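You operate a simulated robot arm through the tools that you are given. There is no shell and no other tool. Be economical: measure what you need, move in short steps, check, and stop when the job is done.

You are at the controls of a simulated two-armed robot. One attempt, no reset.

JOB
Check the run-out of the rotor in the test rig and rack it: green within the limit, else red.
Fine: zero the display once and set the gauge on the shaft before the knob goes to END; gauge aside again.

The check looks at the end state, three seconds after you hand in, the way a careful person would. Anything else that was tipped, shoved, dropped, spilled or broken makes it a failure.

ROBOT AND FRAMES
Two 7-joint arms with two-finger grippers on one trunk, on a base that drives. Base frame: it is fixed to the floor where the robot stands at the start and does not move with it; the origin is under the middle of the robot, x ahead of it, y to its left, z up; the surface under the hand at the start is at about z = 800. Readings come in mm, degrees, newtons and seconds.
The left shoulder is at the start at [37, 175, 1253], the right one opposite. With the tool pointing down near the work surface each hand reaches from about 100 to 820 mm from the robot's upright axis, wherever it stands, measured 20 degrees to its own side. Places, roughly: green rack [700, 200, 800]; red rack [700, -100, 800]; rig gauge arm [500, -100, 1000]; rig knob [300, 100, 800]; zero button [600, 100, 900]. Payload 2.94 kg a hand.
The TCP of each hand is the grasp point between the finger pads, 30 mm short of the fingertips. In the tool frame z runs along the fingers and y along their closing line. Largest opening 138 mm; the body of the gripper starts 109 mm behind the TCP.
Orientation is that of the tool frame in the base frame, as a unit quaternion [x, y, z, w]. With the fingers straight down and closing along the base's y, the tool's x points along the base's -x, its y along +y and its z along -z.

CONTROLS
- The arms move only by the tool send_rows. It takes "left_series", "right_series" or both (then of equal length, played together; a hand with none holds still); each is a list of rows, each a list of 7 numbers: the shift along the base's x, y, z in cm, then the turn, a rotation vector about the base's x, y, z in degrees, then the closure in counts, from 0 (fully open) to 255 (shut). In form: [[dx, dy, dz, wx, wy, wz, jaw], ...]. A call has 1 to 12 rows; each row shifts and turns the commanded pose from where the row before left it. Each row takes 0.2 s and may step no farther than 50 mm and 8.6 degrees from the row before; otherwise, or with a gripper value out of range, the whole call is refused. A pose out of reach is approached as far as the arm can. The call stops where the force on the tool passes 90 N (or 10 N more than at its start, if that is more) or the arm is blocked; 0.2 s more then pass. Each finger halts on what it meets, pressing with about 36 N; the grip force reading is that of the motor and also rises with nothing between the fingers. The clock runs only during rows and for 0.2 s after the last one: add rows that do not move to give the fingers time. The reply holds the time, the measured pose of the TCP, the force on the tool along the base axes, the opening and the grip force, in the units named above and with some noise, with the torque about the TCP (base axes, N m) and any sound that the robot's microphone picked up.
- Cameras (640 x 400 px; columns grow to the right, rows downward): "scene" is now at [92.3, 14, 1726.6]; the picture's right is [0.18, -0.98, 0.00], its down [-0.77, -0.14, -0.63] and it looks along [0.61, 0.11, -0.78] (base axes); focal length 273 px, centre (320, 200). "left" rides on the left gripper at [71, -19, -146] in its tool frame; the picture's right is [0.26, 0.96, 0.00], its down [-0.85, 0.23, -0.48] and it looks along [-0.46, 0.12, 0.88] (tool axes); focal length 280 px, centre (320, 200). "right" rides on the right gripper at [71, 19, -146] in its tool frame; the picture's right is [-0.26, 0.97, 0.00], its down [-0.85, -0.23, -0.48] and it looks along [-0.46, -0.12, 0.88] (tool axes); focal length 280 px, centre (320, 200). There is no depth. A picture from a camera that has moved, and an enlarged one, comes with that camera's place and axes in the base frame and with its lens.
- capture(camera): a new picture of that camera. It takes no simulated time.
- raise_lower(by): slides the trunk up (or, below 0, down) by that many mm; the arms and the scene camera ride with it, the base frame stays. It gives what a move gives, with no picture.
- roll_base(legs): drives the robot by 1 to 6 legs, each [ahead, turn to the left] in mm and degrees, along the robot's own axes; the way and the turn of a leg run together, so that a leg with both is an arc; at most 1500 mm and 180 degrees a leg. The arms and the cameras ride along, it lands a little off, and it stops where it bumps. It gives what a move gives.
- pan_tilt(pan, tilt): turns the head with the scene camera to pan (to the left, within 120 degrees either way) and tilt (down, from -29 to 69), counted from straight ahead of the robot. It gives what a move gives.
- close_up(camera, box): a new picture of the part [left, top, right, bottom] of that camera's present view, enlarged. It takes no simulated time.
- hand_in(): hands the job in; it is judged then, once.

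Go step by step. Nothing tells you exact positions but the pictures and the camera data: compare them with the known pose of the tool, close in by small moves and look again before you grip or let go. The budget is 120 turns and 92 pictures, counting those below and the enlarged ones. Unless the task says otherwise, let go and move clear before handing in, and close with one line.

The tools are called after "Call:" by a JSON object that holds its "fn" and its "kwargs". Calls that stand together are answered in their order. send_rows: Moves the arms, as the interface text tells. Its arguments: {"type":"object","properties":{"left_series":{"type":"array","items":{"type":"array","items":{"type":"number"}}},"right_series":{"type":"array","items":{"type":"array","items":{"type":"number"}}}},"required":[]} The other tools are called the same way: raise_lower (by) slides the trunk up or down; roll_base (legs) drives the base; pan_tilt (pan, tilt) turns the head that bears the scene camera; capture (camera) takes a picture; close_up (camera, box) takes an enlarged picture of a part of a camera's view; hand_in () hands the job in.

At the start:

```text
clock: 0.0
left_ee_pos: [548.3, 236.3, 1337.7]
left_orientation: [0.0, 1.0, 0.0, 0.001]
left_contact_force: [-0.2, 1.2, -0.3]
left_wrist_torque: [-0.03, -0.01, -0.02]
left_finger_gap: 137.8
left_grasp_force: 0.1
right_ee_pos: [572.1, -137.4, 1244.7]
right_orientation: [0.0, 1.0, 0.001, 0.0]
right_contact_force: [-0.4, -0.9, 0.0]
right_wrist_torque: [-0.01, -0.03, 0.0]
right_finger_gap: 138.0
right_grasp_force: 0.1
trunk travel left (down, up): [-425.0, 309.0]
robot x, y, heading: [0.8, 0.8, 0.0]
head pan, tilt: [10.6, 51.3]
```

scene: 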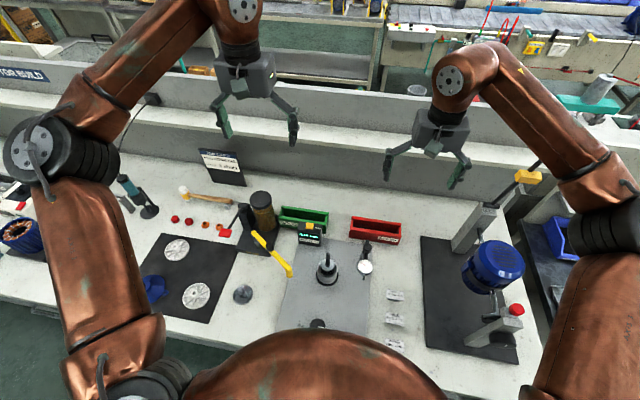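
right: 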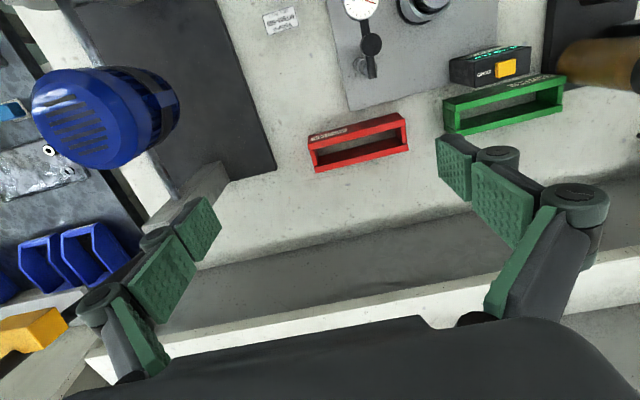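
left: 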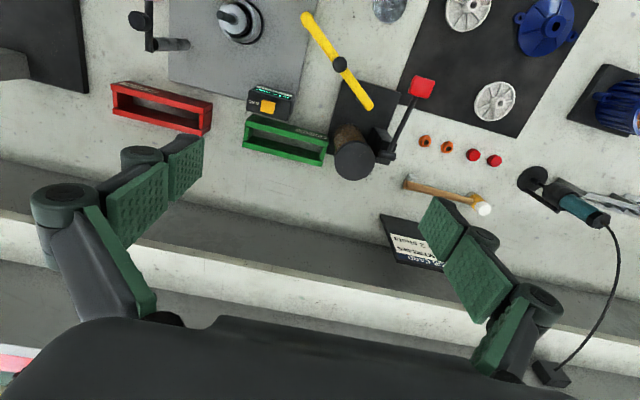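

I see a bench with a grey rig plate carrying a rotor, a dial gauge on an arm, a display with a yellow button, a green and a red tray. I'll enlarge the views to read the details.

Call:
{"fn": "close_up", "kwargs": {"camera": "scene", "box": [260, 190, 420, 340]}}

Call:
{"fn": "close_up", "kwargs": {"camera": "scene", "box": [190, 140, 260, 190]}}

Call:
{"fn": "close_up", "kwargs": {"camera": "right", "box": [300, 0, 600, 180]}}

Call:
{"fn": "close_up", "kwargs": {"camera": "left", "box": [100, 0, 420, 200]}}

```text
2.67 times, centred on (340, 265) of scene
camera zoom: at [92.3, 14.0, 1726.6], right [0.18, -0.98, 0.0], down [-0.77, -0.14, -0.63], along [0.61, 0.11, -0.78], focal length 727 px, centre (267, 27)
```

zoom: 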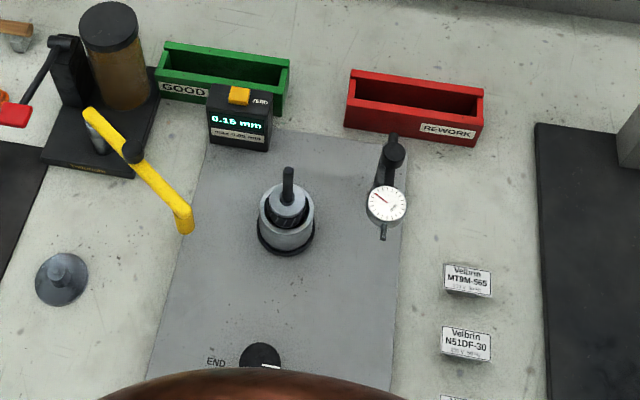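

```text
8.00 times, centred on (225, 165) of scene
camera zoom: at [92.3, 14.0, 1726.6], right [0.18, -0.98, 0.0], down [-0.77, -0.14, -0.63], along [0.61, 0.11, -0.78], focal length 2181 px, centre (1080, 480)
```

zoom: 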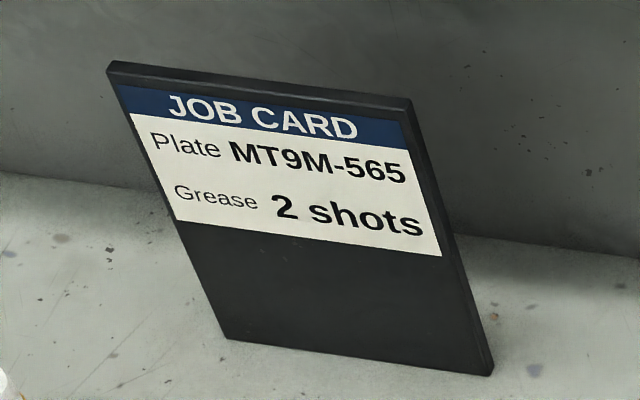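

```text
2.13 times, centred on (450, 90) of right
camera zoom: at [501.8, -117.0, 1390.0], right [0.26, 0.97, 0.0], down [0.85, -0.23, 0.48], along [0.46, -0.12, -0.88], focal length 598 px, centre (43, 435)
```

zoom: 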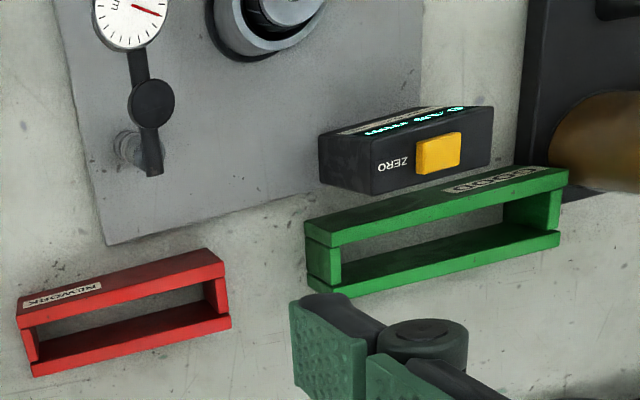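

```text
2.00 times, centred on (260, 100) of left
camera zoom: at [476.3, 216.3, 1483.0], right [-0.26, 0.96, 0.0], down [0.85, 0.23, 0.48], along [0.46, 0.12, -0.88], focal length 561 px, centre (440, 400)
```

zoom: 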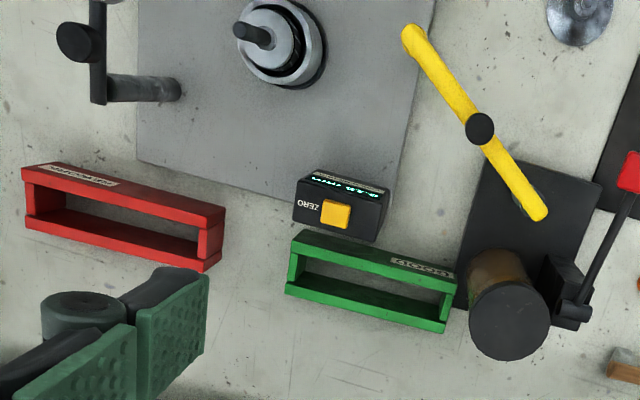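

The display reads about 0.15 mm with a limit below it. I'll tilt the head down to see the knob and read the display closely.

Call:
{"fn": "pan_tilt", "kwargs": {"pan": 5, "tilt": 66}}

Call:
{"fn": "capture", "kwargs": {"camera": "scene"}}

```text
clock: 0.8
left_ee_pos: [548.8, 235.3, 1337.2]
left_orientation: [0.0, 1.0, 0.0, 0.0]
left_contact_force: [-1.2, 0.2, -0.1]
left_wrist_torque: [-0.03, -0.03, 0.02]
left_finger_gap: 138.1
left_grasp_force: 0.0
right_ee_pos: [572.1, -136.8, 1245.1]
right_orientation: [0.0, 1.0, -0.001, 0.0]
right_contact_force: [0.5, -0.3, 0.2]
right_wrist_torque: [0.01, 0.0, -0.02]
right_finger_gap: 138.2
right_grasp_force: 0.1
trunk travel left (down, up): [-425.0, 309.0]
robot x, y, heading: [-0.8, -0.1, 0.1]
head pan, tilt: [5.0, 66.0]
```

```text
84 pictures are left
camera scene: at [77.1, 5.3, 1709.2], right [0.09, -1.0, 0.0], down [-0.91, -0.08, -0.41], along [0.41, 0.04, -0.91], focal length 273 px, centre (320, 200)
```

scene: 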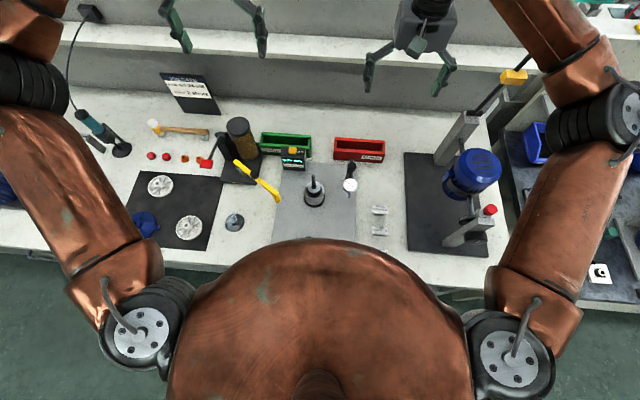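

The chest hides the knob, so I'll use the wrist cameras for it. First a close look at the display and rotor.

Call:
{"fn": "close_up", "kwargs": {"camera": "scene", "box": [270, 135, 370, 215]}}

Call:
{"fn": "close_up", "kwargs": {"camera": "scene", "box": [275, 140, 315, 175]}}

Call:
{"fn": "send_rows", "kwargs": {"left_series": [[-5, -1, 0, 0, 0, 0, 0], [-5, -1, 0, 0, 0, 0, 0], [-5, -1, 0, 0, 0, 0, 0], [-5, -1, 0, 0, 0, 0, 0], [-5, -1, 0, 0, 0, 0, 0]]}}

Call:
{"fn": "capture", "kwargs": {"camera": "left"}}

```text
5.00 times, centred on (320, 175) of scene
camera zoom: at [77.1, 5.3, 1709.2], right [0.09, -1.0, 0.0], down [-0.91, -0.08, -0.41], along [0.41, 0.04, -0.91], focal length 1363 px, centre (320, 325)
```

zoom: 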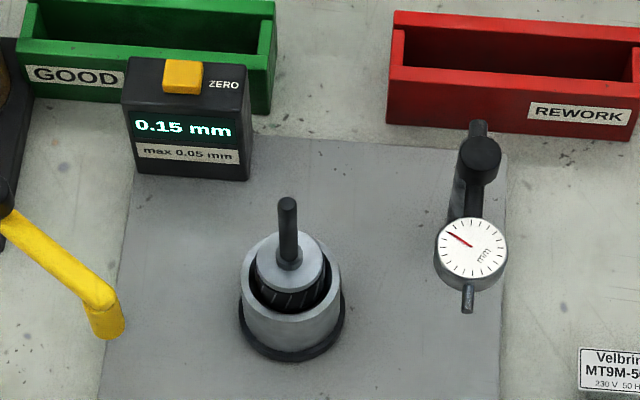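

```text
11.43 times, centred on (295, 158) of scene
camera zoom: at [77.1, 5.3, 1709.2], right [0.09, -1.0, 0.0], down [-0.91, -0.08, -0.41], along [0.41, 0.04, -0.91], focal length 3116 px, centre (606, 686)
```

zoom: 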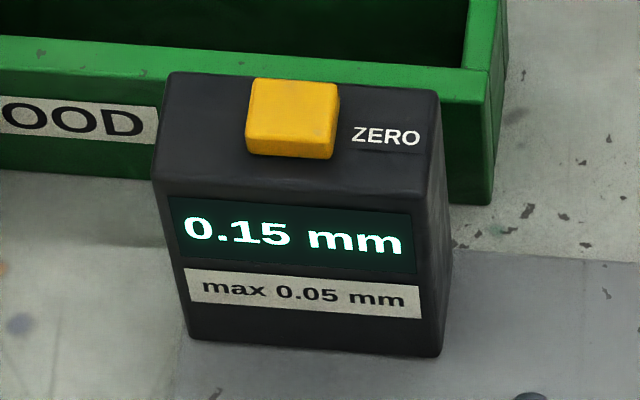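

```text
refused: row 1 steps farther than a row can; nothing moved
```

```text
81 pictures are left
camera left: at [476.4, 216.3, 1482.9], right [-0.26, 0.96, 0.0], down [0.85, 0.23, 0.48], along [0.46, 0.12, -0.88], focal length 280 px, centre (320, 200)
```

left: 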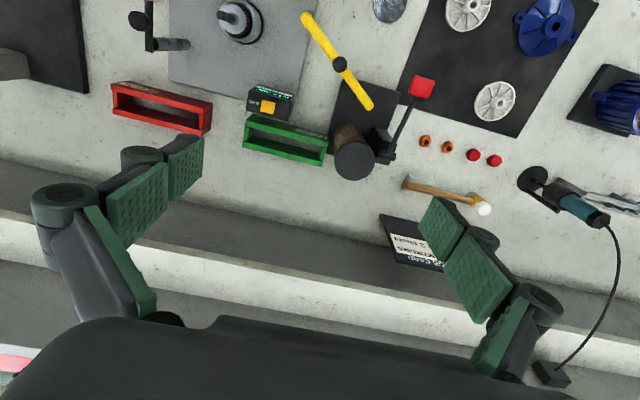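

The limit is max 0.05 mm, the display presently reads 0.15. I move the left hand back to look at the knob.

Call:
{"fn": "send_rows", "kwargs": {"left_series": [[-4.9, 0, 0, 0, 0, 0, 0], [-4.9, 0, 0, 0, 0, 0, 0], [-4.9, 0, 0, 0, 0, 0, 0], [-4.9, 0, 0, 0, 0, 0, 0], [-4.9, 0, 0, 0, 0, 0, 0], [0, -3, -4, 0, 0, 0, 0], [0, 0, -4.5, 0, 0, 0, 0], [0, 0, 0, 0, 0, 0, 0]]}}

Call:
{"fn": "capture", "kwargs": {"camera": "left"}}

```text
clock: 2.6
left_ee_pos: [303.5, 205.0, 1251.9]
left_orientation: [-0.001, 1.0, 0.0, 0.0]
left_contact_force: [0.4, 0.4, 0.2]
left_wrist_torque: [-0.02, 0.02, 0.0]
left_finger_gap: 138.3
left_grasp_force: 0.0
right_ee_pos: [571.4, -137.7, 1244.6]
right_orientation: [0.0, 1.0, 0.0, 0.0]
right_contact_force: [-1.3, 0.3, 0.1]
right_wrist_torque: [0.07, 0.01, 0.01]
right_finger_gap: 138.0
right_grasp_force: 0.0
trunk travel left (down, up): [-425.0, 309.0]
robot x, y, heading: [3.0, -2.1, -0.3]
head pan, tilt: [5.0, 66.0]
```

```text
80 pictures are left
camera left: at [230.7, 185.2, 1397.5], right [-0.26, 0.96, 0.0], down [0.85, 0.23, 0.48], along [0.46, 0.12, -0.88], focal length 280 px, centre (320, 200)
```

left: 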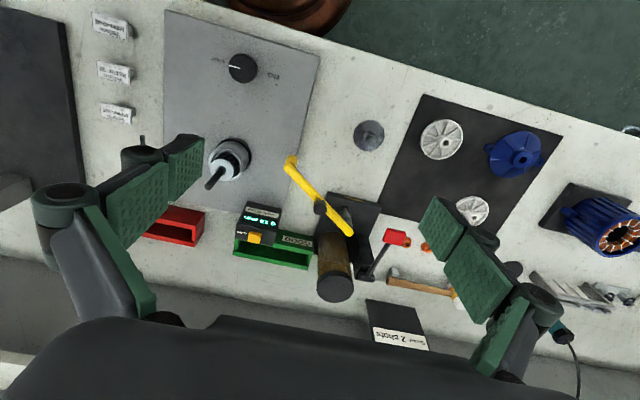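

Call:
{"fn": "close_up", "kwargs": {"camera": "left", "box": [170, 30, 310, 120]}}

Call:
{"fn": "close_up", "kwargs": {"camera": "left", "box": [110, 100, 290, 260]}}

Call:
{"fn": "capture", "kwargs": {"camera": "right"}}

```text
4.44 times, centred on (240, 75) of left
camera zoom: at [230.7, 185.2, 1397.5], right [-0.26, 0.96, 0.0], down [0.85, 0.23, 0.48], along [0.46, 0.12, -0.88], focal length 1246 px, centre (676, 756)
```

zoom: 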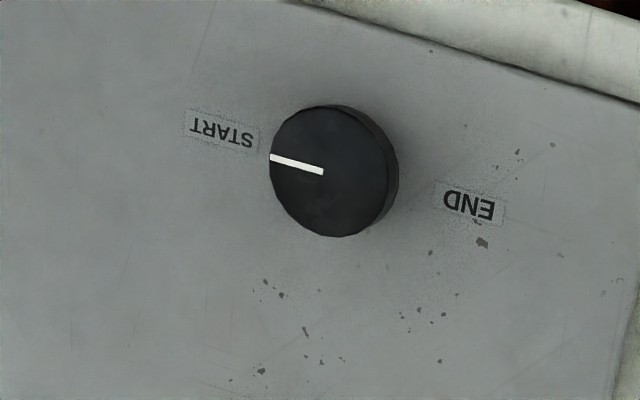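

```text
2.50 times, centred on (200, 180) of left
camera zoom: at [230.7, 185.2, 1397.5], right [-0.26, 0.96, 0.0], down [0.85, 0.23, 0.48], along [0.46, 0.12, -0.88], focal length 701 px, centre (620, 250)
```

zoom: 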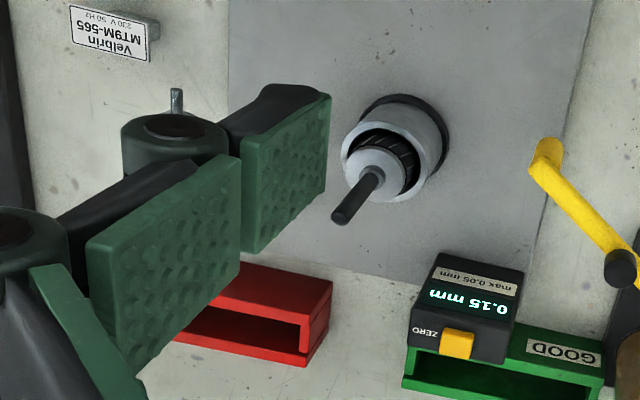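

```text
77 pictures are left
camera right: at [501.6, -117.9, 1390.1], right [0.26, 0.97, 0.0], down [0.85, -0.23, 0.47], along [0.46, -0.12, -0.88], focal length 280 px, centre (320, 200)
```

right: 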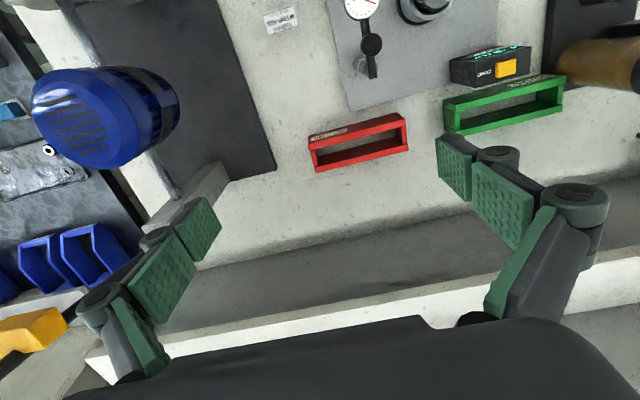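

Knob is at about [300, 54, 835], pointing to START; gauge arm's black knob about [513, -50, 999], rotor shaft top about [473, 65, 1005]. I bring the right hand back for a side view of the gauge.

Call:
{"fn": "send_rows", "kwargs": {"right_series": [[-4.4, -2, 0, 0, 0, 0, 0], [-4.4, -2, 0, 0, 0, 0, 0], [-4.4, -2, 0, 0, 0, 0, 0], [-4.4, -2, 0, 0, 0, 0, 0], [-4.4, -2, 0, 0, 0, 0, 0], [0, -1, -3, 0, 0, 0, 0], [0, 0, -4.5, 0, 0, 0, 0], [0, 0, 0, 0, 0, 0, 0]]}}

Call:
{"fn": "capture", "kwargs": {"camera": "right"}}

```text
clock: 4.4
left_ee_pos: [303.8, 205.7, 1253.2]
left_orientation: [0.0, 1.0, -0.001, 0.0]
left_contact_force: [-0.4, -0.8, 0.3]
left_wrist_torque: [0.0, 0.02, -0.03]
left_finger_gap: 138.3
left_grasp_force: 0.1
right_ee_pos: [351.6, -246.2, 1170.8]
right_orientation: [-0.001, 1.0, 0.0, 0.0]
right_contact_force: [0.9, -0.1, 0.3]
right_wrist_torque: [-0.03, 0.0, 0.0]
right_finger_gap: 137.8
right_grasp_force: 0.1
trunk travel left (down, up): [-425.0, 309.0]
robot x, y, heading: [-0.1, 1.1, -0.2]
head pan, tilt: [5.0, 66.0]
```

```text
76 pictures are left
camera right: at [280.8, -226.2, 1315.1], right [0.26, 0.96, 0.0], down [0.85, -0.23, 0.48], along [0.46, -0.12, -0.88], focal length 280 px, centre (320, 200)
```

right: 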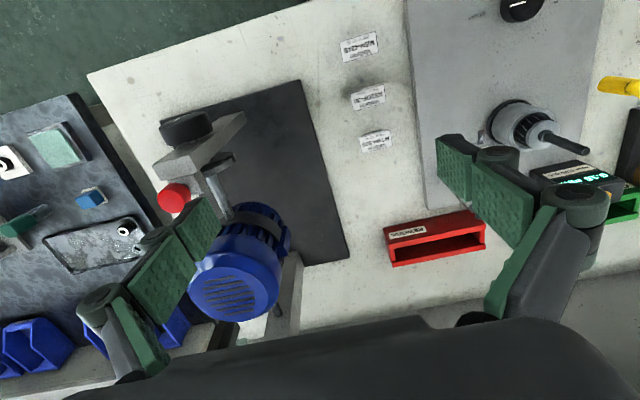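

The finger hides the gauge, so I shift the right hand to the left.

Call:
{"fn": "send_rows", "kwargs": {"right_series": [[0, 4.8, 0, 0, 0, 0, 0], [0, 4.8, 0, 0, 0, 0, 0], [0, 4.8, 0, 0, 0, 0, 0], [0, 3, 0, 0, 0, 0, 0], [0, 0, 0, 0, 0, 0, 0]]}}

Call:
{"fn": "capture", "kwargs": {"camera": "right"}}

Call:
{"fn": "close_up", "kwargs": {"camera": "right", "box": [220, 30, 420, 200]}}

```text
clock: 5.6
left_ee_pos: [303.2, 204.3, 1253.7]
left_orientation: [0.0, 1.0, 0.0, 0.0]
left_contact_force: [-0.5, -0.8, 0.4]
left_wrist_torque: [0.03, 0.01, 0.04]
left_finger_gap: 138.1
left_grasp_force: 0.0
right_ee_pos: [352.7, -72.8, 1169.1]
right_orientation: [0.001, 1.0, 0.001, -0.001]
right_contact_force: [-0.5, -0.2, -0.3]
right_wrist_torque: [0.05, 0.01, 0.01]
right_finger_gap: 137.9
right_grasp_force: 0.1
trunk travel left (down, up): [-425.0, 309.0]
robot x, y, heading: [-0.2, -0.5, 0.2]
head pan, tilt: [5.0, 66.0]
```

```text
75 pictures are left
camera right: at [281.9, -53.0, 1314.6], right [0.26, 0.96, 0.0], down [0.85, -0.23, 0.48], along [0.46, -0.12, -0.88], focal length 280 px, centre (320, 200)
```

right: 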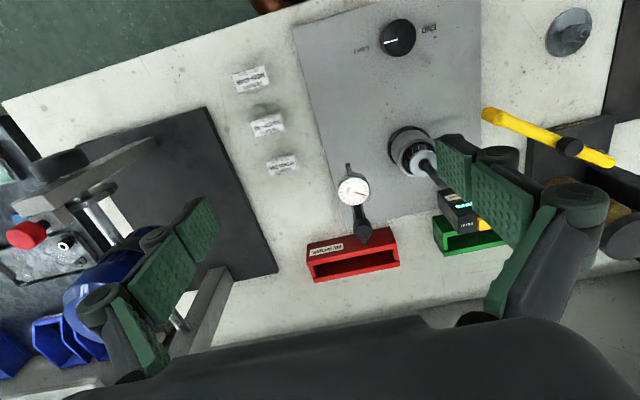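

```text
2.35 times, centred on (320, 115) of right
camera zoom: at [281.9, -53.0, 1314.6], right [0.26, 0.96, 0.0], down [0.85, -0.23, 0.48], along [0.46, -0.12, -0.88], focal length 660 px, centre (320, 400)
```

zoom: 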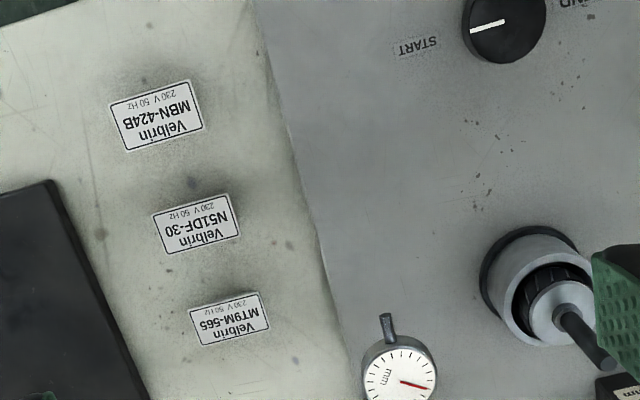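

Call:
{"fn": "close_up", "kwargs": {"camera": "right", "box": [310, 150, 400, 250]}}

Call:
{"fn": "close_up", "kwargs": {"camera": "left", "box": [180, 120, 300, 280]}}

Call:
{"fn": "close_up", "kwargs": {"camera": "scene", "box": [320, 150, 370, 200]}}

```text
4.00 times, centred on (355, 200) of right
camera zoom: at [281.9, -53.0, 1314.6], right [0.26, 0.96, 0.0], down [0.85, -0.23, 0.48], along [0.46, -0.12, -0.88], focal length 1122 px, centre (180, 200)
```

zoom: 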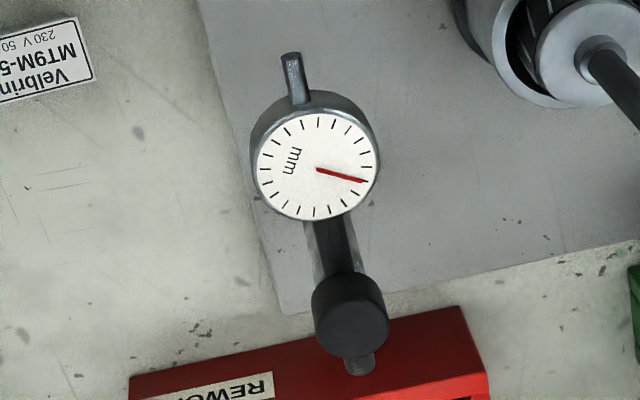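

```text
2.50 times, centred on (240, 200) of left
camera zoom: at [230.9, 185.3, 1397.8], right [-0.26, 0.96, 0.0], down [0.85, 0.23, 0.48], along [0.46, 0.12, -0.88], focal length 701 px, centre (520, 200)
```

zoom: 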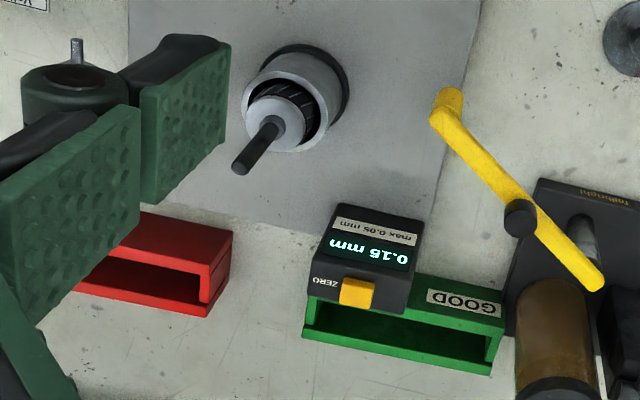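

```text
8.00 times, centred on (345, 175) of scene
camera zoom: at [76.8, 4.1, 1709.2], right [0.09, -1.0, 0.0], down [-0.91, -0.08, -0.41], along [0.4, 0.04, -0.91], focal length 2181 px, centre (120, 400)
```

zoom: 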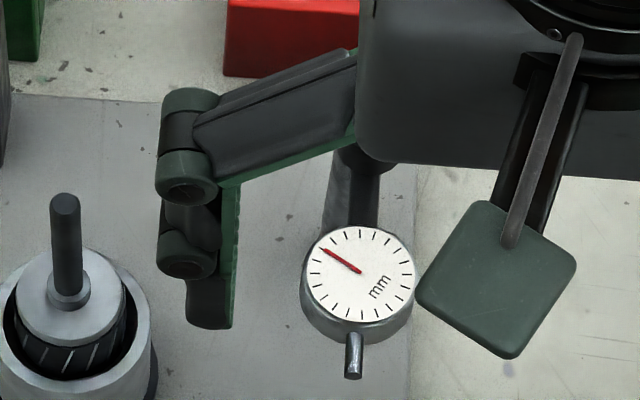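

The plan is clear: press ZERO (about [592, 145, 943]), swing the gauge arm about its post (about [550, -55]) so its tip meets the shaft, turn the knob to END, read, then swing back and rack. I close the left hand and take it above the zero button.

Call:
{"fn": "send_rows", "kwargs": {"left_series": [[4.8, -1, 0, 0, 0, 0, 255], [4.8, -1, 0, 0, 0, 0, 255], [4.8, -1, 0, 0, 0, 0, 255], [4.8, -1, 0, 0, 0, 0, 255], [4.8, -1, 0, 0, 0, 0, 255], [4.6, -0.8, 0, 0, 0, 0, 255], [0, 0, -4.5, 0, 0, 0, 255], [0, 0, -4.5, 0, 0, 0, 255], [0, 0, -4.5, 0, 0, 0, 255], [0, 0, -4.5, 0, 0, 0, 255], [0, 0, 0, 0, 0, 0, 255]]}}

Call:
{"fn": "capture", "kwargs": {"camera": "left"}}

Call:
{"fn": "capture", "kwargs": {"camera": "scene"}}

```text
clock: 8.0
left_ee_pos: [587.7, 148.8, 1071.7]
left_orientation: [0.0, 1.0, 0.0, -0.001]
left_contact_force: [0.0, -0.1, 0.5]
left_wrist_torque: [0.03, 0.0, -0.02]
left_finger_gap: 0.0
left_grasp_force: 28.6
right_ee_pos: [351.7, -72.5, 1168.8]
right_orientation: [0.0, 1.0, 0.001, 0.0]
right_contact_force: [-0.6, 0.4, -0.1]
right_wrist_torque: [0.01, 0.01, -0.04]
right_finger_gap: 137.9
right_grasp_force: 0.2
trunk travel left (down, up): [-425.0, 309.0]
robot x, y, heading: [-0.6, 1.8, -0.0]
head pan, tilt: [5.0, 66.0]
```

```text
70 pictures are left
camera left: at [516.0, 128.3, 1217.2], right [-0.26, 0.97, 0.0], down [0.85, 0.23, 0.48], along [0.46, 0.12, -0.88], focal length 280 px, centre (320, 200)
```

left: 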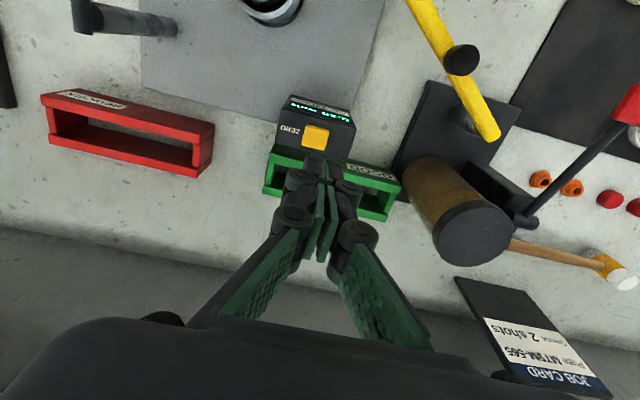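

```text
69 pictures are left
camera scene: at [76.3, 4.7, 1709.3], right [0.09, -1.0, 0.0], down [-0.91, -0.08, -0.41], along [0.41, 0.04, -0.91], focal length 273 px, centre (320, 200)
```

scene: 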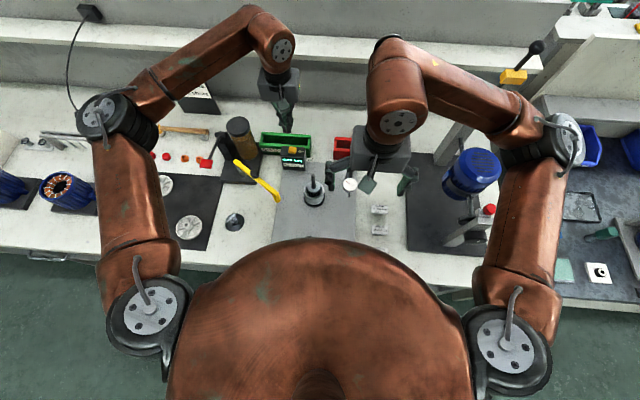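

The button appears at about [595, 143.5, 937]. I align over it and descend to about 20 mm above.

Call:
{"fn": "send_rows", "kwargs": {"left_series": [[0.7, -0.5, 0, 0, 0, 0, 255], [0, 0, -4.5, 0, 0, 0, 255], [0, 0, -3.5, 0, 0, 0, 255], [0, 0, 0, 0, 0, 0, 255]]}}

Call:
{"fn": "capture", "kwargs": {"camera": "left"}}

Call:
{"fn": "close_up", "kwargs": {"camera": "scene", "box": [260, 110, 330, 180]}}

```text
clock: 9.0
left_ee_pos: [597.7, 143.0, 992.3]
left_orientation: [0.0, 1.0, -0.001, 0.001]
left_contact_force: [-0.4, -0.8, 0.4]
left_wrist_torque: [0.01, 0.0, 0.01]
left_finger_gap: 0.0
left_grasp_force: 28.4
right_ee_pos: [352.7, -71.8, 1169.4]
right_orientation: [-0.001, 1.0, 0.0, 0.0]
right_contact_force: [0.1, -0.5, 0.2]
right_wrist_torque: [0.01, 0.01, 0.03]
right_finger_gap: 137.7
right_grasp_force: 0.0
trunk travel left (down, up): [-425.0, 309.0]
robot x, y, heading: [0.9, 0.5, -0.1]
head pan, tilt: [5.0, 66.0]
```

```text
68 pictures are left
camera left: at [524.0, 123.8, 1137.0], right [-0.26, 0.96, 0.0], down [0.85, 0.23, 0.48], along [0.46, 0.12, -0.88], focal length 280 px, centre (320, 200)
```

left: 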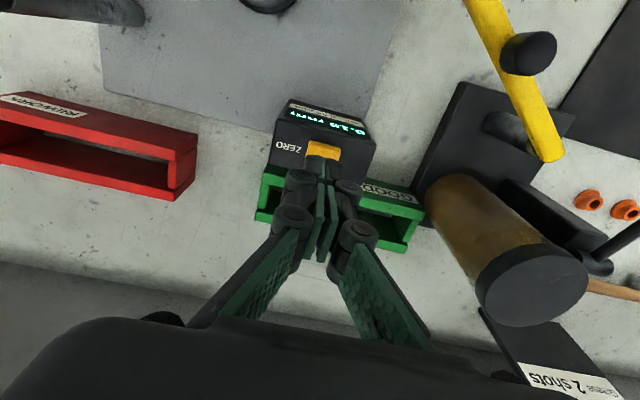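

```text
5.71 times, centred on (295, 145) of scene
camera zoom: at [76.6, 5.4, 1709.2], right [0.09, -1.0, 0.0], down [-0.91, -0.08, -0.41], along [0.41, 0.04, -0.91], focal length 1558 px, centre (463, 514)
```

zoom: 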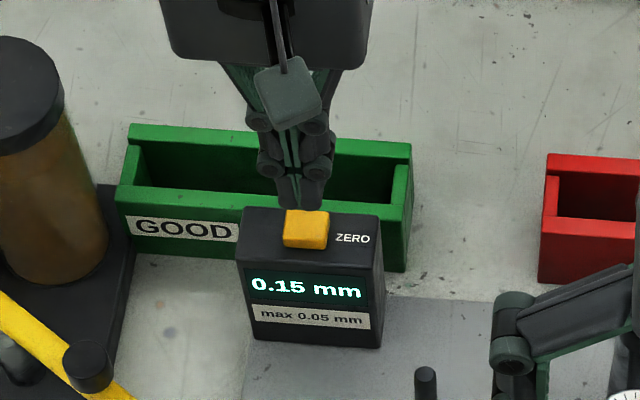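

Fingertips are over the button, about 20 mm above. I'll descend in small steps watching force.

Call:
{"fn": "send_rows", "kwargs": {"left_series": [[-0.3, 0, -0.8, 0, 0, 0, 255], [0, 0, -0.5, 0, 0, 0, 255], [0, 0, 0, 0, 0, 0, 255]]}}

Call:
{"fn": "close_up", "kwargs": {"camera": "scene", "box": [270, 130, 320, 175]}}

```text
clock: 9.8
left_ee_pos: [594.2, 143.5, 978.3]
left_orientation: [0.0, 1.0, 0.0, 0.0]
left_contact_force: [0.2, -0.3, 0.1]
left_wrist_torque: [-0.01, -0.03, 0.02]
left_finger_gap: 0.3
left_grasp_force: 28.5
right_ee_pos: [351.8, -71.6, 1169.5]
right_orientation: [0.0, 1.0, -0.001, 0.0]
right_contact_force: [0.2, 0.5, -0.6]
right_wrist_torque: [-0.01, -0.01, 0.0]
right_finger_gap: 138.1
right_grasp_force: 0.1
trunk travel left (down, up): [-425.0, 309.0]
robot x, y, heading: [-0.7, -0.7, -0.2]
head pan, tilt: [5.0, 66.0]
```

```text
8.89 times, centred on (295, 152) of scene
camera zoom: at [76.8, 5.2, 1709.2], right [0.09, -1.0, 0.0], down [-0.91, -0.08, -0.41], along [0.4, 0.04, -0.91], focal length 2423 px, centre (542, 622)
```

zoom: 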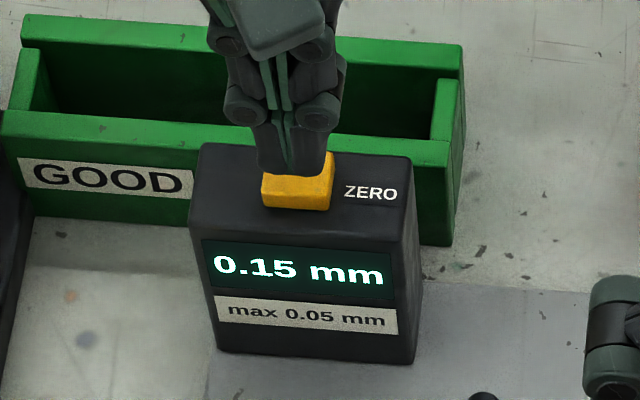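

Nearly on it; a 3 mm shift to the right and down in 4 mm steps.

Call:
{"fn": "send_rows", "kwargs": {"left_series": [[0, -0.3, -0.4, 0, 0, 0, 255], [0, 0, -0.4, 0, 0, 0, 255], [0, 0, 0, 0, 0, 0, 255]]}}

Call:
{"fn": "close_up", "kwargs": {"camera": "scene", "box": [270, 130, 320, 175]}}

```text
clock: 10.6
left_ee_pos: [593.5, 139.5, 971.5]
left_orientation: [-0.001, 1.0, 0.001, 0.0]
left_contact_force: [0.3, -0.3, -0.8]
left_wrist_torque: [0.0, 0.01, 0.0]
left_finger_gap: 0.0
left_grasp_force: 28.9
right_ee_pos: [351.7, -71.5, 1169.1]
right_orientation: [0.0, 1.0, 0.0, 0.0]
right_contact_force: [-0.9, 0.6, -0.2]
right_wrist_torque: [0.03, -0.02, 0.01]
right_finger_gap: 137.8
right_grasp_force: 0.1
trunk travel left (down, up): [-425.0, 309.0]
robot x, y, heading: [-2.0, -0.8, 0.1]
head pan, tilt: [5.0, 66.0]
```

```text
8.89 times, centred on (295, 152) of scene
camera zoom: at [77.0, 5.2, 1709.2], right [0.09, -1.0, 0.0], down [-0.91, -0.08, -0.41], along [0.4, 0.04, -0.91], focal length 2423 px, centre (542, 622)
```

zoom: 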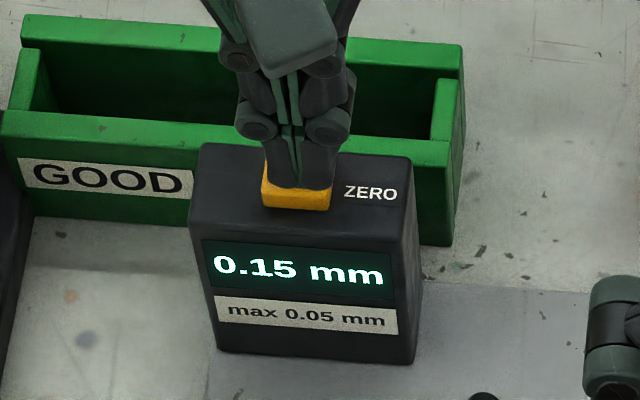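

Call:
{"fn": "send_rows", "kwargs": {"left_series": [[0, 0, -0.3, 0, 0, 0, 255], [0, 0, -0.3, 0, 0, 0, 255], [0, 0, 0, 0, 0, 0, 255]]}}

Call:
{"fn": "close_up", "kwargs": {"camera": "scene", "box": [270, 130, 320, 175]}}

```text
clock: 11.4
left_ee_pos: [594.3, 139.8, 965.3]
left_orientation: [0.0, 1.0, 0.0, 0.0]
left_contact_force: [0.2, -1.0, -0.5]
left_wrist_torque: [0.01, 0.01, -0.01]
left_finger_gap: 0.1
left_grasp_force: 28.3
right_ee_pos: [351.8, -71.8, 1169.3]
right_orientation: [0.0, 1.0, 0.0, 0.0]
right_contact_force: [-0.4, 0.6, -0.1]
right_wrist_torque: [0.03, 0.03, -0.02]
right_finger_gap: 138.3
right_grasp_force: 0.1
trunk travel left (down, up): [-425.0, 309.0]
robot x, y, heading: [-0.0, 3.9, -0.0]
head pan, tilt: [5.0, 66.0]
```

```text
8.89 times, centred on (295, 152) of scene
camera zoom: at [77.0, 5.3, 1709.2], right [0.09, -1.0, 0.0], down [-0.91, -0.08, -0.41], along [0.4, 0.04, -0.91], focal length 2423 px, centre (542, 622)
```

zoom: 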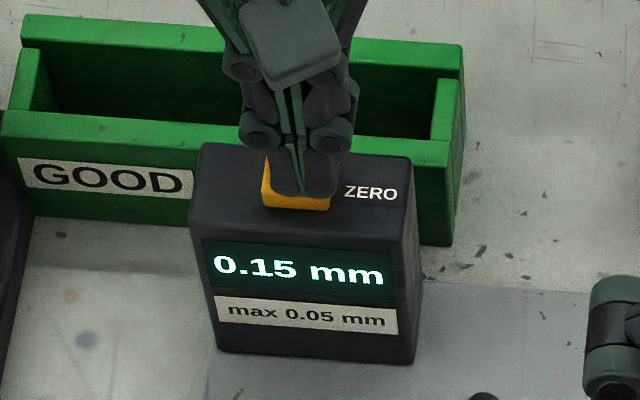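

The tip overhangs the button's near edge, so the button lies lower and farther; I shift 8 mm ahead and look with the left camera.

Call:
{"fn": "send_rows", "kwargs": {"left_series": [[0.8, 0.2, 0, 0, 0, 0, 255], [0, 0, 0, 0, 0, 0, 255]]}}

Call:
{"fn": "close_up", "kwargs": {"camera": "left", "box": [260, 80, 390, 190]}}

Call:
{"fn": "close_up", "kwargs": {"camera": "scene", "box": [270, 130, 320, 175]}}

```text
clock: 12.0
left_ee_pos: [601.5, 142.2, 966.7]
left_orientation: [-0.001, 1.0, 0.0, 0.0]
left_contact_force: [-0.2, 0.6, 0.3]
left_wrist_torque: [-0.01, 0.05, -0.02]
left_finger_gap: 0.1
left_grasp_force: 28.5
right_ee_pos: [351.5, -72.2, 1169.5]
right_orientation: [0.0, 1.0, 0.0, 0.0]
right_contact_force: [0.7, 0.4, -0.3]
right_wrist_torque: [0.01, -0.03, -0.02]
right_finger_gap: 138.2
right_grasp_force: 0.0
trunk travel left (down, up): [-425.0, 309.0]
robot x, y, heading: [-1.3, 1.0, 0.2]
head pan, tilt: [5.0, 66.0]
```

```text
3.64 times, centred on (325, 135) of left
camera zoom: at [529.0, 121.8, 1110.9], right [-0.26, 0.96, 0.0], down [0.85, 0.23, 0.48], along [0.46, 0.12, -0.88], focal length 1020 px, centre (302, 436)
```

zoom: 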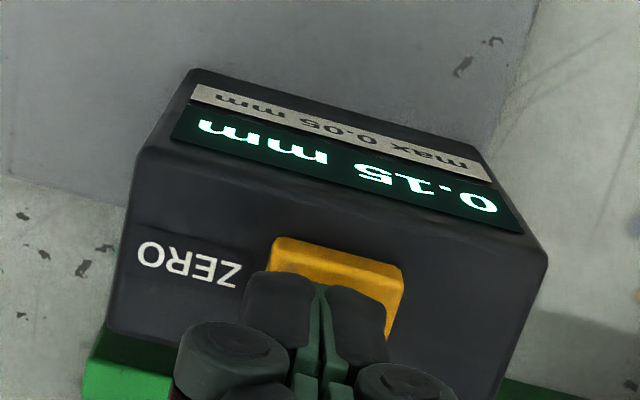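

```text
8.89 times, centred on (295, 152) of scene
camera zoom: at [76.8, 5.3, 1709.2], right [0.09, -1.0, 0.0], down [-0.91, -0.08, -0.41], along [0.41, 0.04, -0.91], focal length 2423 px, centre (542, 622)
```

zoom: 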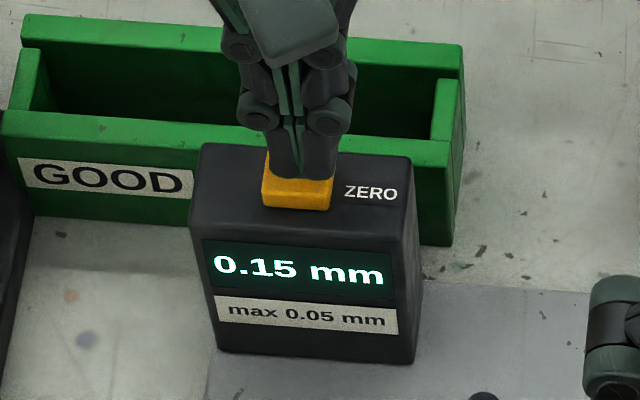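

Good on both views. Down further in 3 mm steps.

Call:
{"fn": "send_rows", "kwargs": {"left_series": [[0, 0.2, -0.3, 0, 0, 0, 255], [0, 0, -0.3, 0, 0, 0, 255], [0, 0, -0.2, 0, 0, 0, 255], [0, 0, 0, 0, 0, 0, 255]]}}

Call:
{"fn": "close_up", "kwargs": {"camera": "scene", "box": [270, 130, 320, 175]}}

```text
clock: 13.0
left_ee_pos: [600.9, 142.6, 957.7]
left_orientation: [0.001, 1.0, 0.0, 0.0]
left_contact_force: [-0.3, 0.2, -0.8]
left_wrist_torque: [-0.02, 0.0, 0.02]
left_finger_gap: 0.0
left_grasp_force: 28.3
right_ee_pos: [351.8, -70.8, 1169.4]
right_orientation: [0.0, 1.0, -0.001, 0.0]
right_contact_force: [0.1, 0.0, 0.4]
right_wrist_torque: [-0.04, -0.01, -0.01]
right_finger_gap: 138.0
right_grasp_force: 0.0
trunk travel left (down, up): [-425.0, 309.0]
robot x, y, heading: [-2.4, 4.9, -0.2]
head pan, tilt: [5.0, 66.0]
```

```text
8.89 times, centred on (295, 152) of scene
camera zoom: at [77.0, 5.2, 1709.2], right [0.09, -1.0, 0.0], down [-0.91, -0.08, -0.41], along [0.4, 0.04, -0.91], focal length 2423 px, centre (542, 622)
```

zoom: 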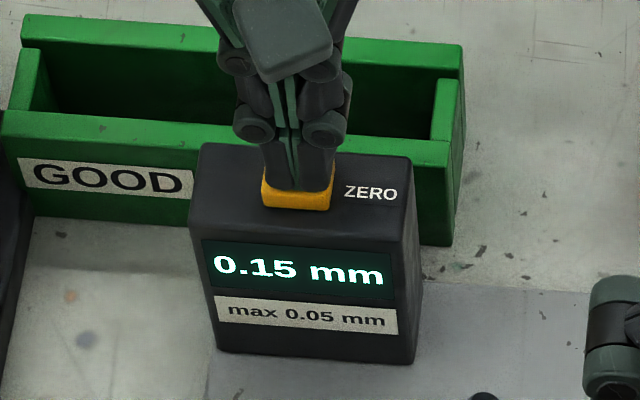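

Call:
{"fn": "send_rows", "kwargs": {"left_series": [[0.4, 0, 0, 0, 0, 0, 255], [0, 0, -0.3, 0, 0, 0, 255], [0, 0, -0.3, 0, 0, 0, 255], [0, 0, 0, 0, 0, 0, 255]]}}

Call:
{"fn": "close_up", "kwargs": {"camera": "scene", "box": [270, 130, 320, 175]}}

Call:
{"fn": "close_up", "kwargs": {"camera": "left", "box": [260, 80, 390, 190]}}

```text
clock: 14.0
left_ee_pos: [606.1, 142.7, 951.9]
left_orientation: [0.001, 1.0, 0.0, 0.0]
left_contact_force: [1.0, -0.4, 2.4]
left_wrist_torque: [-0.01, -0.04, -0.01]
left_finger_gap: 5.9
left_grasp_force: 28.0
right_ee_pos: [352.9, -72.6, 1170.2]
right_orientation: [-0.001, 1.0, 0.0, 0.0]
right_contact_force: [0.9, 0.5, 0.9]
right_wrist_torque: [0.01, 0.0, -0.01]
right_finger_gap: 137.6
right_grasp_force: 0.1
trunk travel left (down, up): [-425.0, 309.0]
robot x, y, heading: [-1.1, 1.6, -0.0]
head pan, tilt: [5.0, 66.0]
heard: click
```

```text
8.89 times, centred on (295, 152) of scene
camera zoom: at [76.9, 5.1, 1709.2], right [0.09, -1.0, 0.0], down [-0.91, -0.08, -0.41], along [0.4, 0.04, -0.91], focal length 2423 px, centre (542, 622)
```

zoom: 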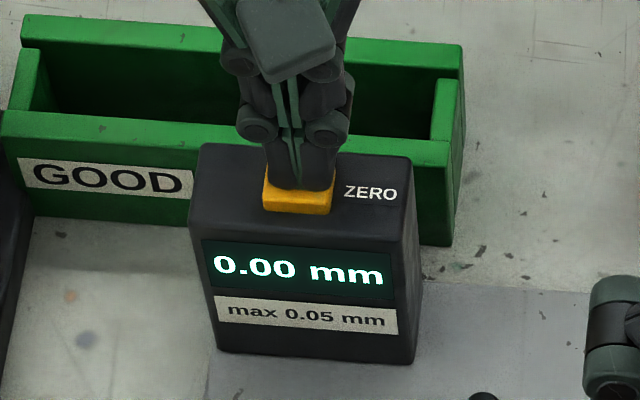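

```text
3.64 times, centred on (325, 135) of left
camera zoom: at [533.2, 124.1, 1097.2], right [-0.26, 0.96, 0.0], down [0.85, 0.23, 0.48], along [0.46, 0.12, -0.88], focal length 1020 px, centre (302, 436)
```

zoom: 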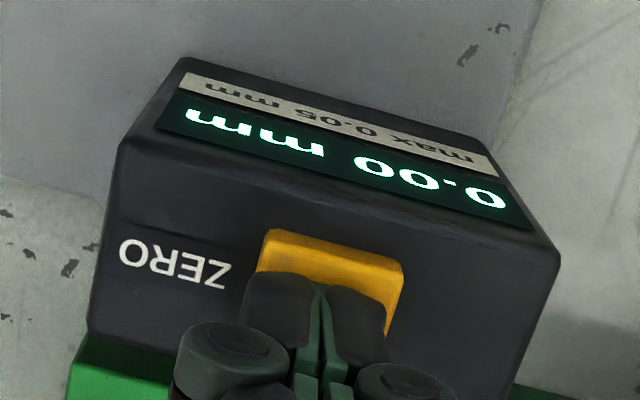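

Click heard, display 0.00. I retract the left hand to a parking place and bring the right hand above the gauge arm's black knob.

Call:
{"fn": "send_rows", "kwargs": {"left_series": [[0, 0, 4, 0, 0, 0, 255], [0, 0, 4.8, 0, 0, 0, 255], [0, 0, 4.8, 0, 0, 0, 255], [0, 0, 4.8, 0, 0, 0, 255], [-3, 4, 0, 0, 0, 0, 255], [-3, 4, 0, 0, 0, 0, 255], [-3, 4, 0, 0, 0, 0, 255], [-3, 4, 0, 0, 0, 0, 255]], "right_series": [[0, 0, 0, 0, 0, 0, 144], [0, 0, 0, 0, 0, 0, 144], [0, 0, 0, 0, 0, 0, 144], [4, 0.5, 0, 0, 0, 0, 144], [4, 0.5, 0, 0, 0, 0, 144], [4, 0.6, -2, 0, 0, 0, 144], [4.1, 0.6, -3, 0, 0, 0, 144], [0, 0, -3, 0, 0, 0, 144]]}}

Call:
{"fn": "capture", "kwargs": {"camera": "right"}}

Call:
{"fn": "close_up", "kwargs": {"camera": "scene", "box": [250, 110, 390, 220]}}

```text
refused: row 7 steps farther than a row can; nothing moved
```

```text
58 pictures are left
camera right: at [281.9, -52.6, 1314.6], right [0.26, 0.96, 0.0], down [0.85, -0.23, 0.48], along [0.46, -0.12, -0.88], focal length 280 px, centre (320, 200)
```

right: 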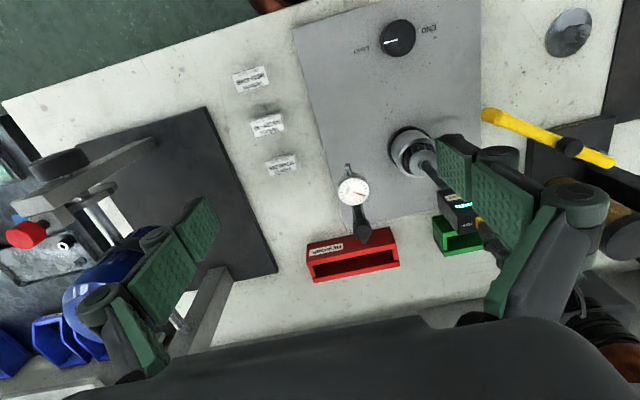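

```text
3.64 times, centred on (320, 165) of scene
camera zoom: at [76.9, 5.1, 1709.2], right [0.09, -1.0, 0.0], down [-0.91, -0.08, -0.41], along [0.4, 0.04, -0.91], focal length 991 px, centre (320, 327)
```

zoom: 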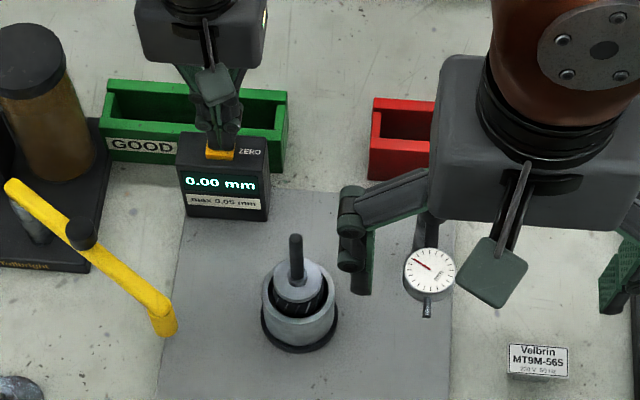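

The call was refused for one long step; I resend it with shorter steps.

Call:
{"fn": "send_rows", "kwargs": {"left_series": [[0, 0, 4, 0, 0, 0, 255], [0, 0, 4.8, 0, 0, 0, 255], [0, 0, 4.8, 0, 0, 0, 255], [0, 0, 4.8, 0, 0, 0, 255], [-3, 3.9, 0, 0, 0, 0, 255], [-3, 3.9, 0, 0, 0, 0, 255], [-3, 3.9, 0, 0, 0, 0, 255], [-3, 3.9, 0, 0, 0, 0, 255], [0, 0, 0, 0, 0, 0, 255]], "right_series": [[0, 0, 0, 0, 0, 0, 144], [0, 0, 0, 0, 0, 0, 144], [0, 0, 0, 0, 0, 0, 144], [4, 0.5, 0, 0, 0, 0, 144], [4, 0.5, 0, 0, 0, 0, 144], [4, 0.6, -2, 0, 0, 0, 144], [4.1, 0.6, -2, 0, 0, 0, 144], [0, 0, -4, 0, 0, 0, 144], [0, 0, 0, 0, 0, 0, 144]]}}

Call:
{"fn": "capture", "kwargs": {"camera": "right"}}

Call:
{"fn": "close_up", "kwargs": {"camera": "scene", "box": [310, 120, 390, 210]}}

```text
clock: 16.0
left_ee_pos: [486.3, 297.8, 1135.5]
left_orientation: [0.0, 1.0, 0.0, -0.001]
left_contact_force: [0.0, -0.2, -1.0]
left_wrist_torque: [0.02, 0.03, 0.03]
left_finger_gap: 0.0
left_grasp_force: 28.5
right_ee_pos: [514.6, -50.7, 1090.5]
right_orientation: [-0.001, 1.0, 0.002, -0.001]
right_contact_force: [0.7, 0.1, -0.8]
right_wrist_torque: [0.05, 0.01, -0.02]
right_finger_gap: 60.0
right_grasp_force: 0.0
trunk travel left (down, up): [-425.0, 309.0]
robot x, y, heading: [-0.8, -1.0, -0.1]
head pan, tilt: [5.0, 66.0]
```

```text
56 pictures are left
camera right: at [444.9, -31.8, 1235.0], right [0.26, 0.96, 0.0], down [0.85, -0.23, 0.47], along [0.46, -0.12, -0.88], focal length 280 px, centre (320, 200)
```

right: 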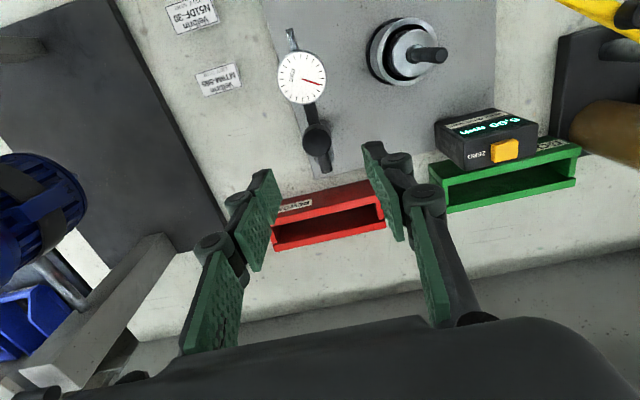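

```text
4.44 times, centred on (350, 165) of scene
camera zoom: at [78.4, 4.1, 1709.1], right [0.09, -1.0, 0.0], down [-0.91, -0.08, -0.41], along [0.4, 0.04, -0.91], focal length 1212 px, centre (187, 356)
```

zoom: 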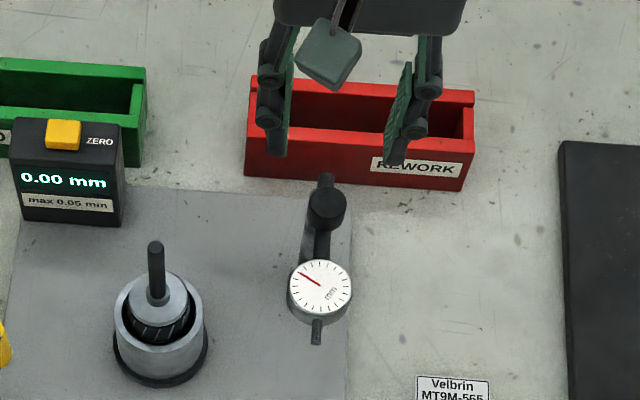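

Knob confirmed near [511, -52, 1000]. Descend around it and look before gripping.

Call:
{"fn": "send_rows", "kwargs": {"right_series": [[-0.3, -0.1, -3, 0, 0, 0, 144], [0, 0, -3, 0, 0, 0, 144], [0, 0, -1, 0, 0, 0, 144], [0, 0, 0, 0, 0, 0, 144]]}}

Call:
{"fn": "capture", "kwargs": {"camera": "right"}}

Call:
{"fn": "close_up", "kwargs": {"camera": "scene", "box": [310, 130, 390, 210]}}

```text
clock: 17.0
left_ee_pos: [486.0, 298.8, 1136.0]
left_orientation: [0.0, 1.0, 0.0, 0.0]
left_contact_force: [0.6, -0.6, 0.5]
left_wrist_torque: [-0.04, 0.02, -0.02]
left_finger_gap: 0.1
left_grasp_force: 28.0
right_ee_pos: [511.0, -51.6, 1019.2]
right_orientation: [0.0, 1.0, 0.001, -0.001]
right_contact_force: [0.2, -0.1, -0.2]
right_wrist_torque: [0.01, 0.01, 0.0]
right_finger_gap: 60.1
right_grasp_force: 0.0
trunk travel left (down, up): [-425.0, 309.0]
robot x, y, heading: [-0.9, -1.2, -0.1]
head pan, tilt: [5.0, 66.0]
```

```text
54 pictures are left
camera right: at [439.5, -31.7, 1165.1], right [0.26, 0.97, 0.0], down [0.85, -0.23, 0.47], along [0.46, -0.12, -0.88], focal length 280 px, centre (320, 200)
```

right: 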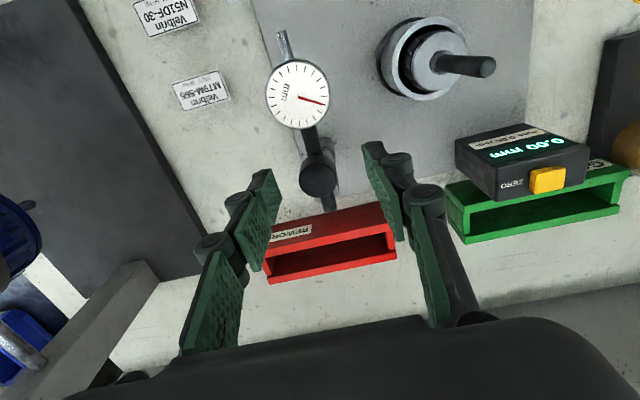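

```text
5.00 times, centred on (350, 170) of scene
camera zoom: at [77.0, 5.5, 1709.2], right [0.09, -1.0, 0.0], down [-0.91, -0.08, -0.41], along [0.4, 0.04, -0.91], focal length 1363 px, centre (170, 350)
```

zoom: 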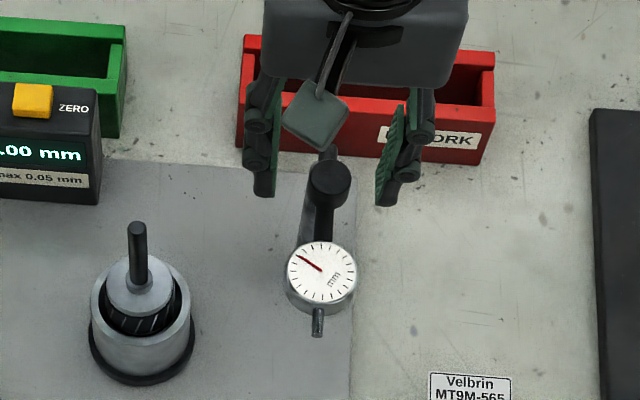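

Call:
{"fn": "send_rows", "kwargs": {"right_series": [[0.2, -0.1, -1.0, 0, 0, 0, 144], [0, 0, -0.8, 0, 0, 0, 144], [0, 0, 0, 0, 0, 0, 200], [0, 0, 0, 0, 0, 0, 230], [0, 0, 0, 0, 0, 0, 230], [0, 0, 0, 0, 0, 0, 230]]}}

Call:
{"fn": "capture", "kwargs": {"camera": "right"}}

```text
clock: 18.4
left_ee_pos: [486.1, 297.9, 1136.4]
left_orientation: [0.0, 1.0, 0.0, 0.001]
left_contact_force: [0.3, 0.3, 0.1]
left_wrist_torque: [0.01, 0.0, 0.02]
left_finger_gap: 0.0
left_grasp_force: 28.8
right_ee_pos: [511.4, -54.1, 1001.8]
right_orientation: [0.0, 1.0, 0.0, -0.001]
right_contact_force: [-2.0, -3.5, -1.6]
right_wrist_torque: [-0.12, 0.01, -0.05]
right_finger_gap: 24.8
right_grasp_force: 43.2
trunk travel left (down, up): [-425.0, 309.0]
robot x, y, heading: [3.2, -0.0, -0.2]
head pan, tilt: [5.0, 66.0]
```

```text
52 pictures are left
camera right: at [441.5, -33.7, 1146.8], right [0.26, 0.96, 0.0], down [0.85, -0.23, 0.47], along [0.46, -0.12, -0.88], focal length 280 px, centre (320, 200)
```

right: 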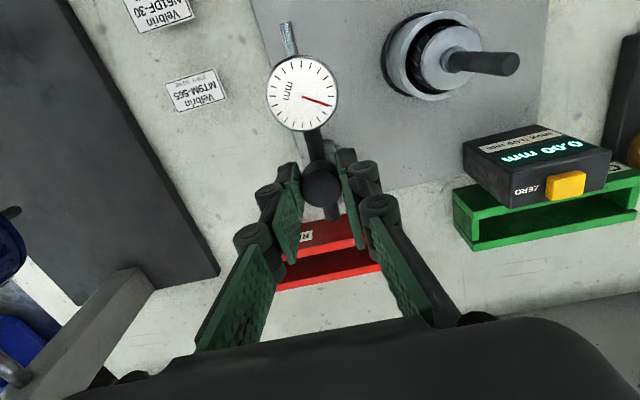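

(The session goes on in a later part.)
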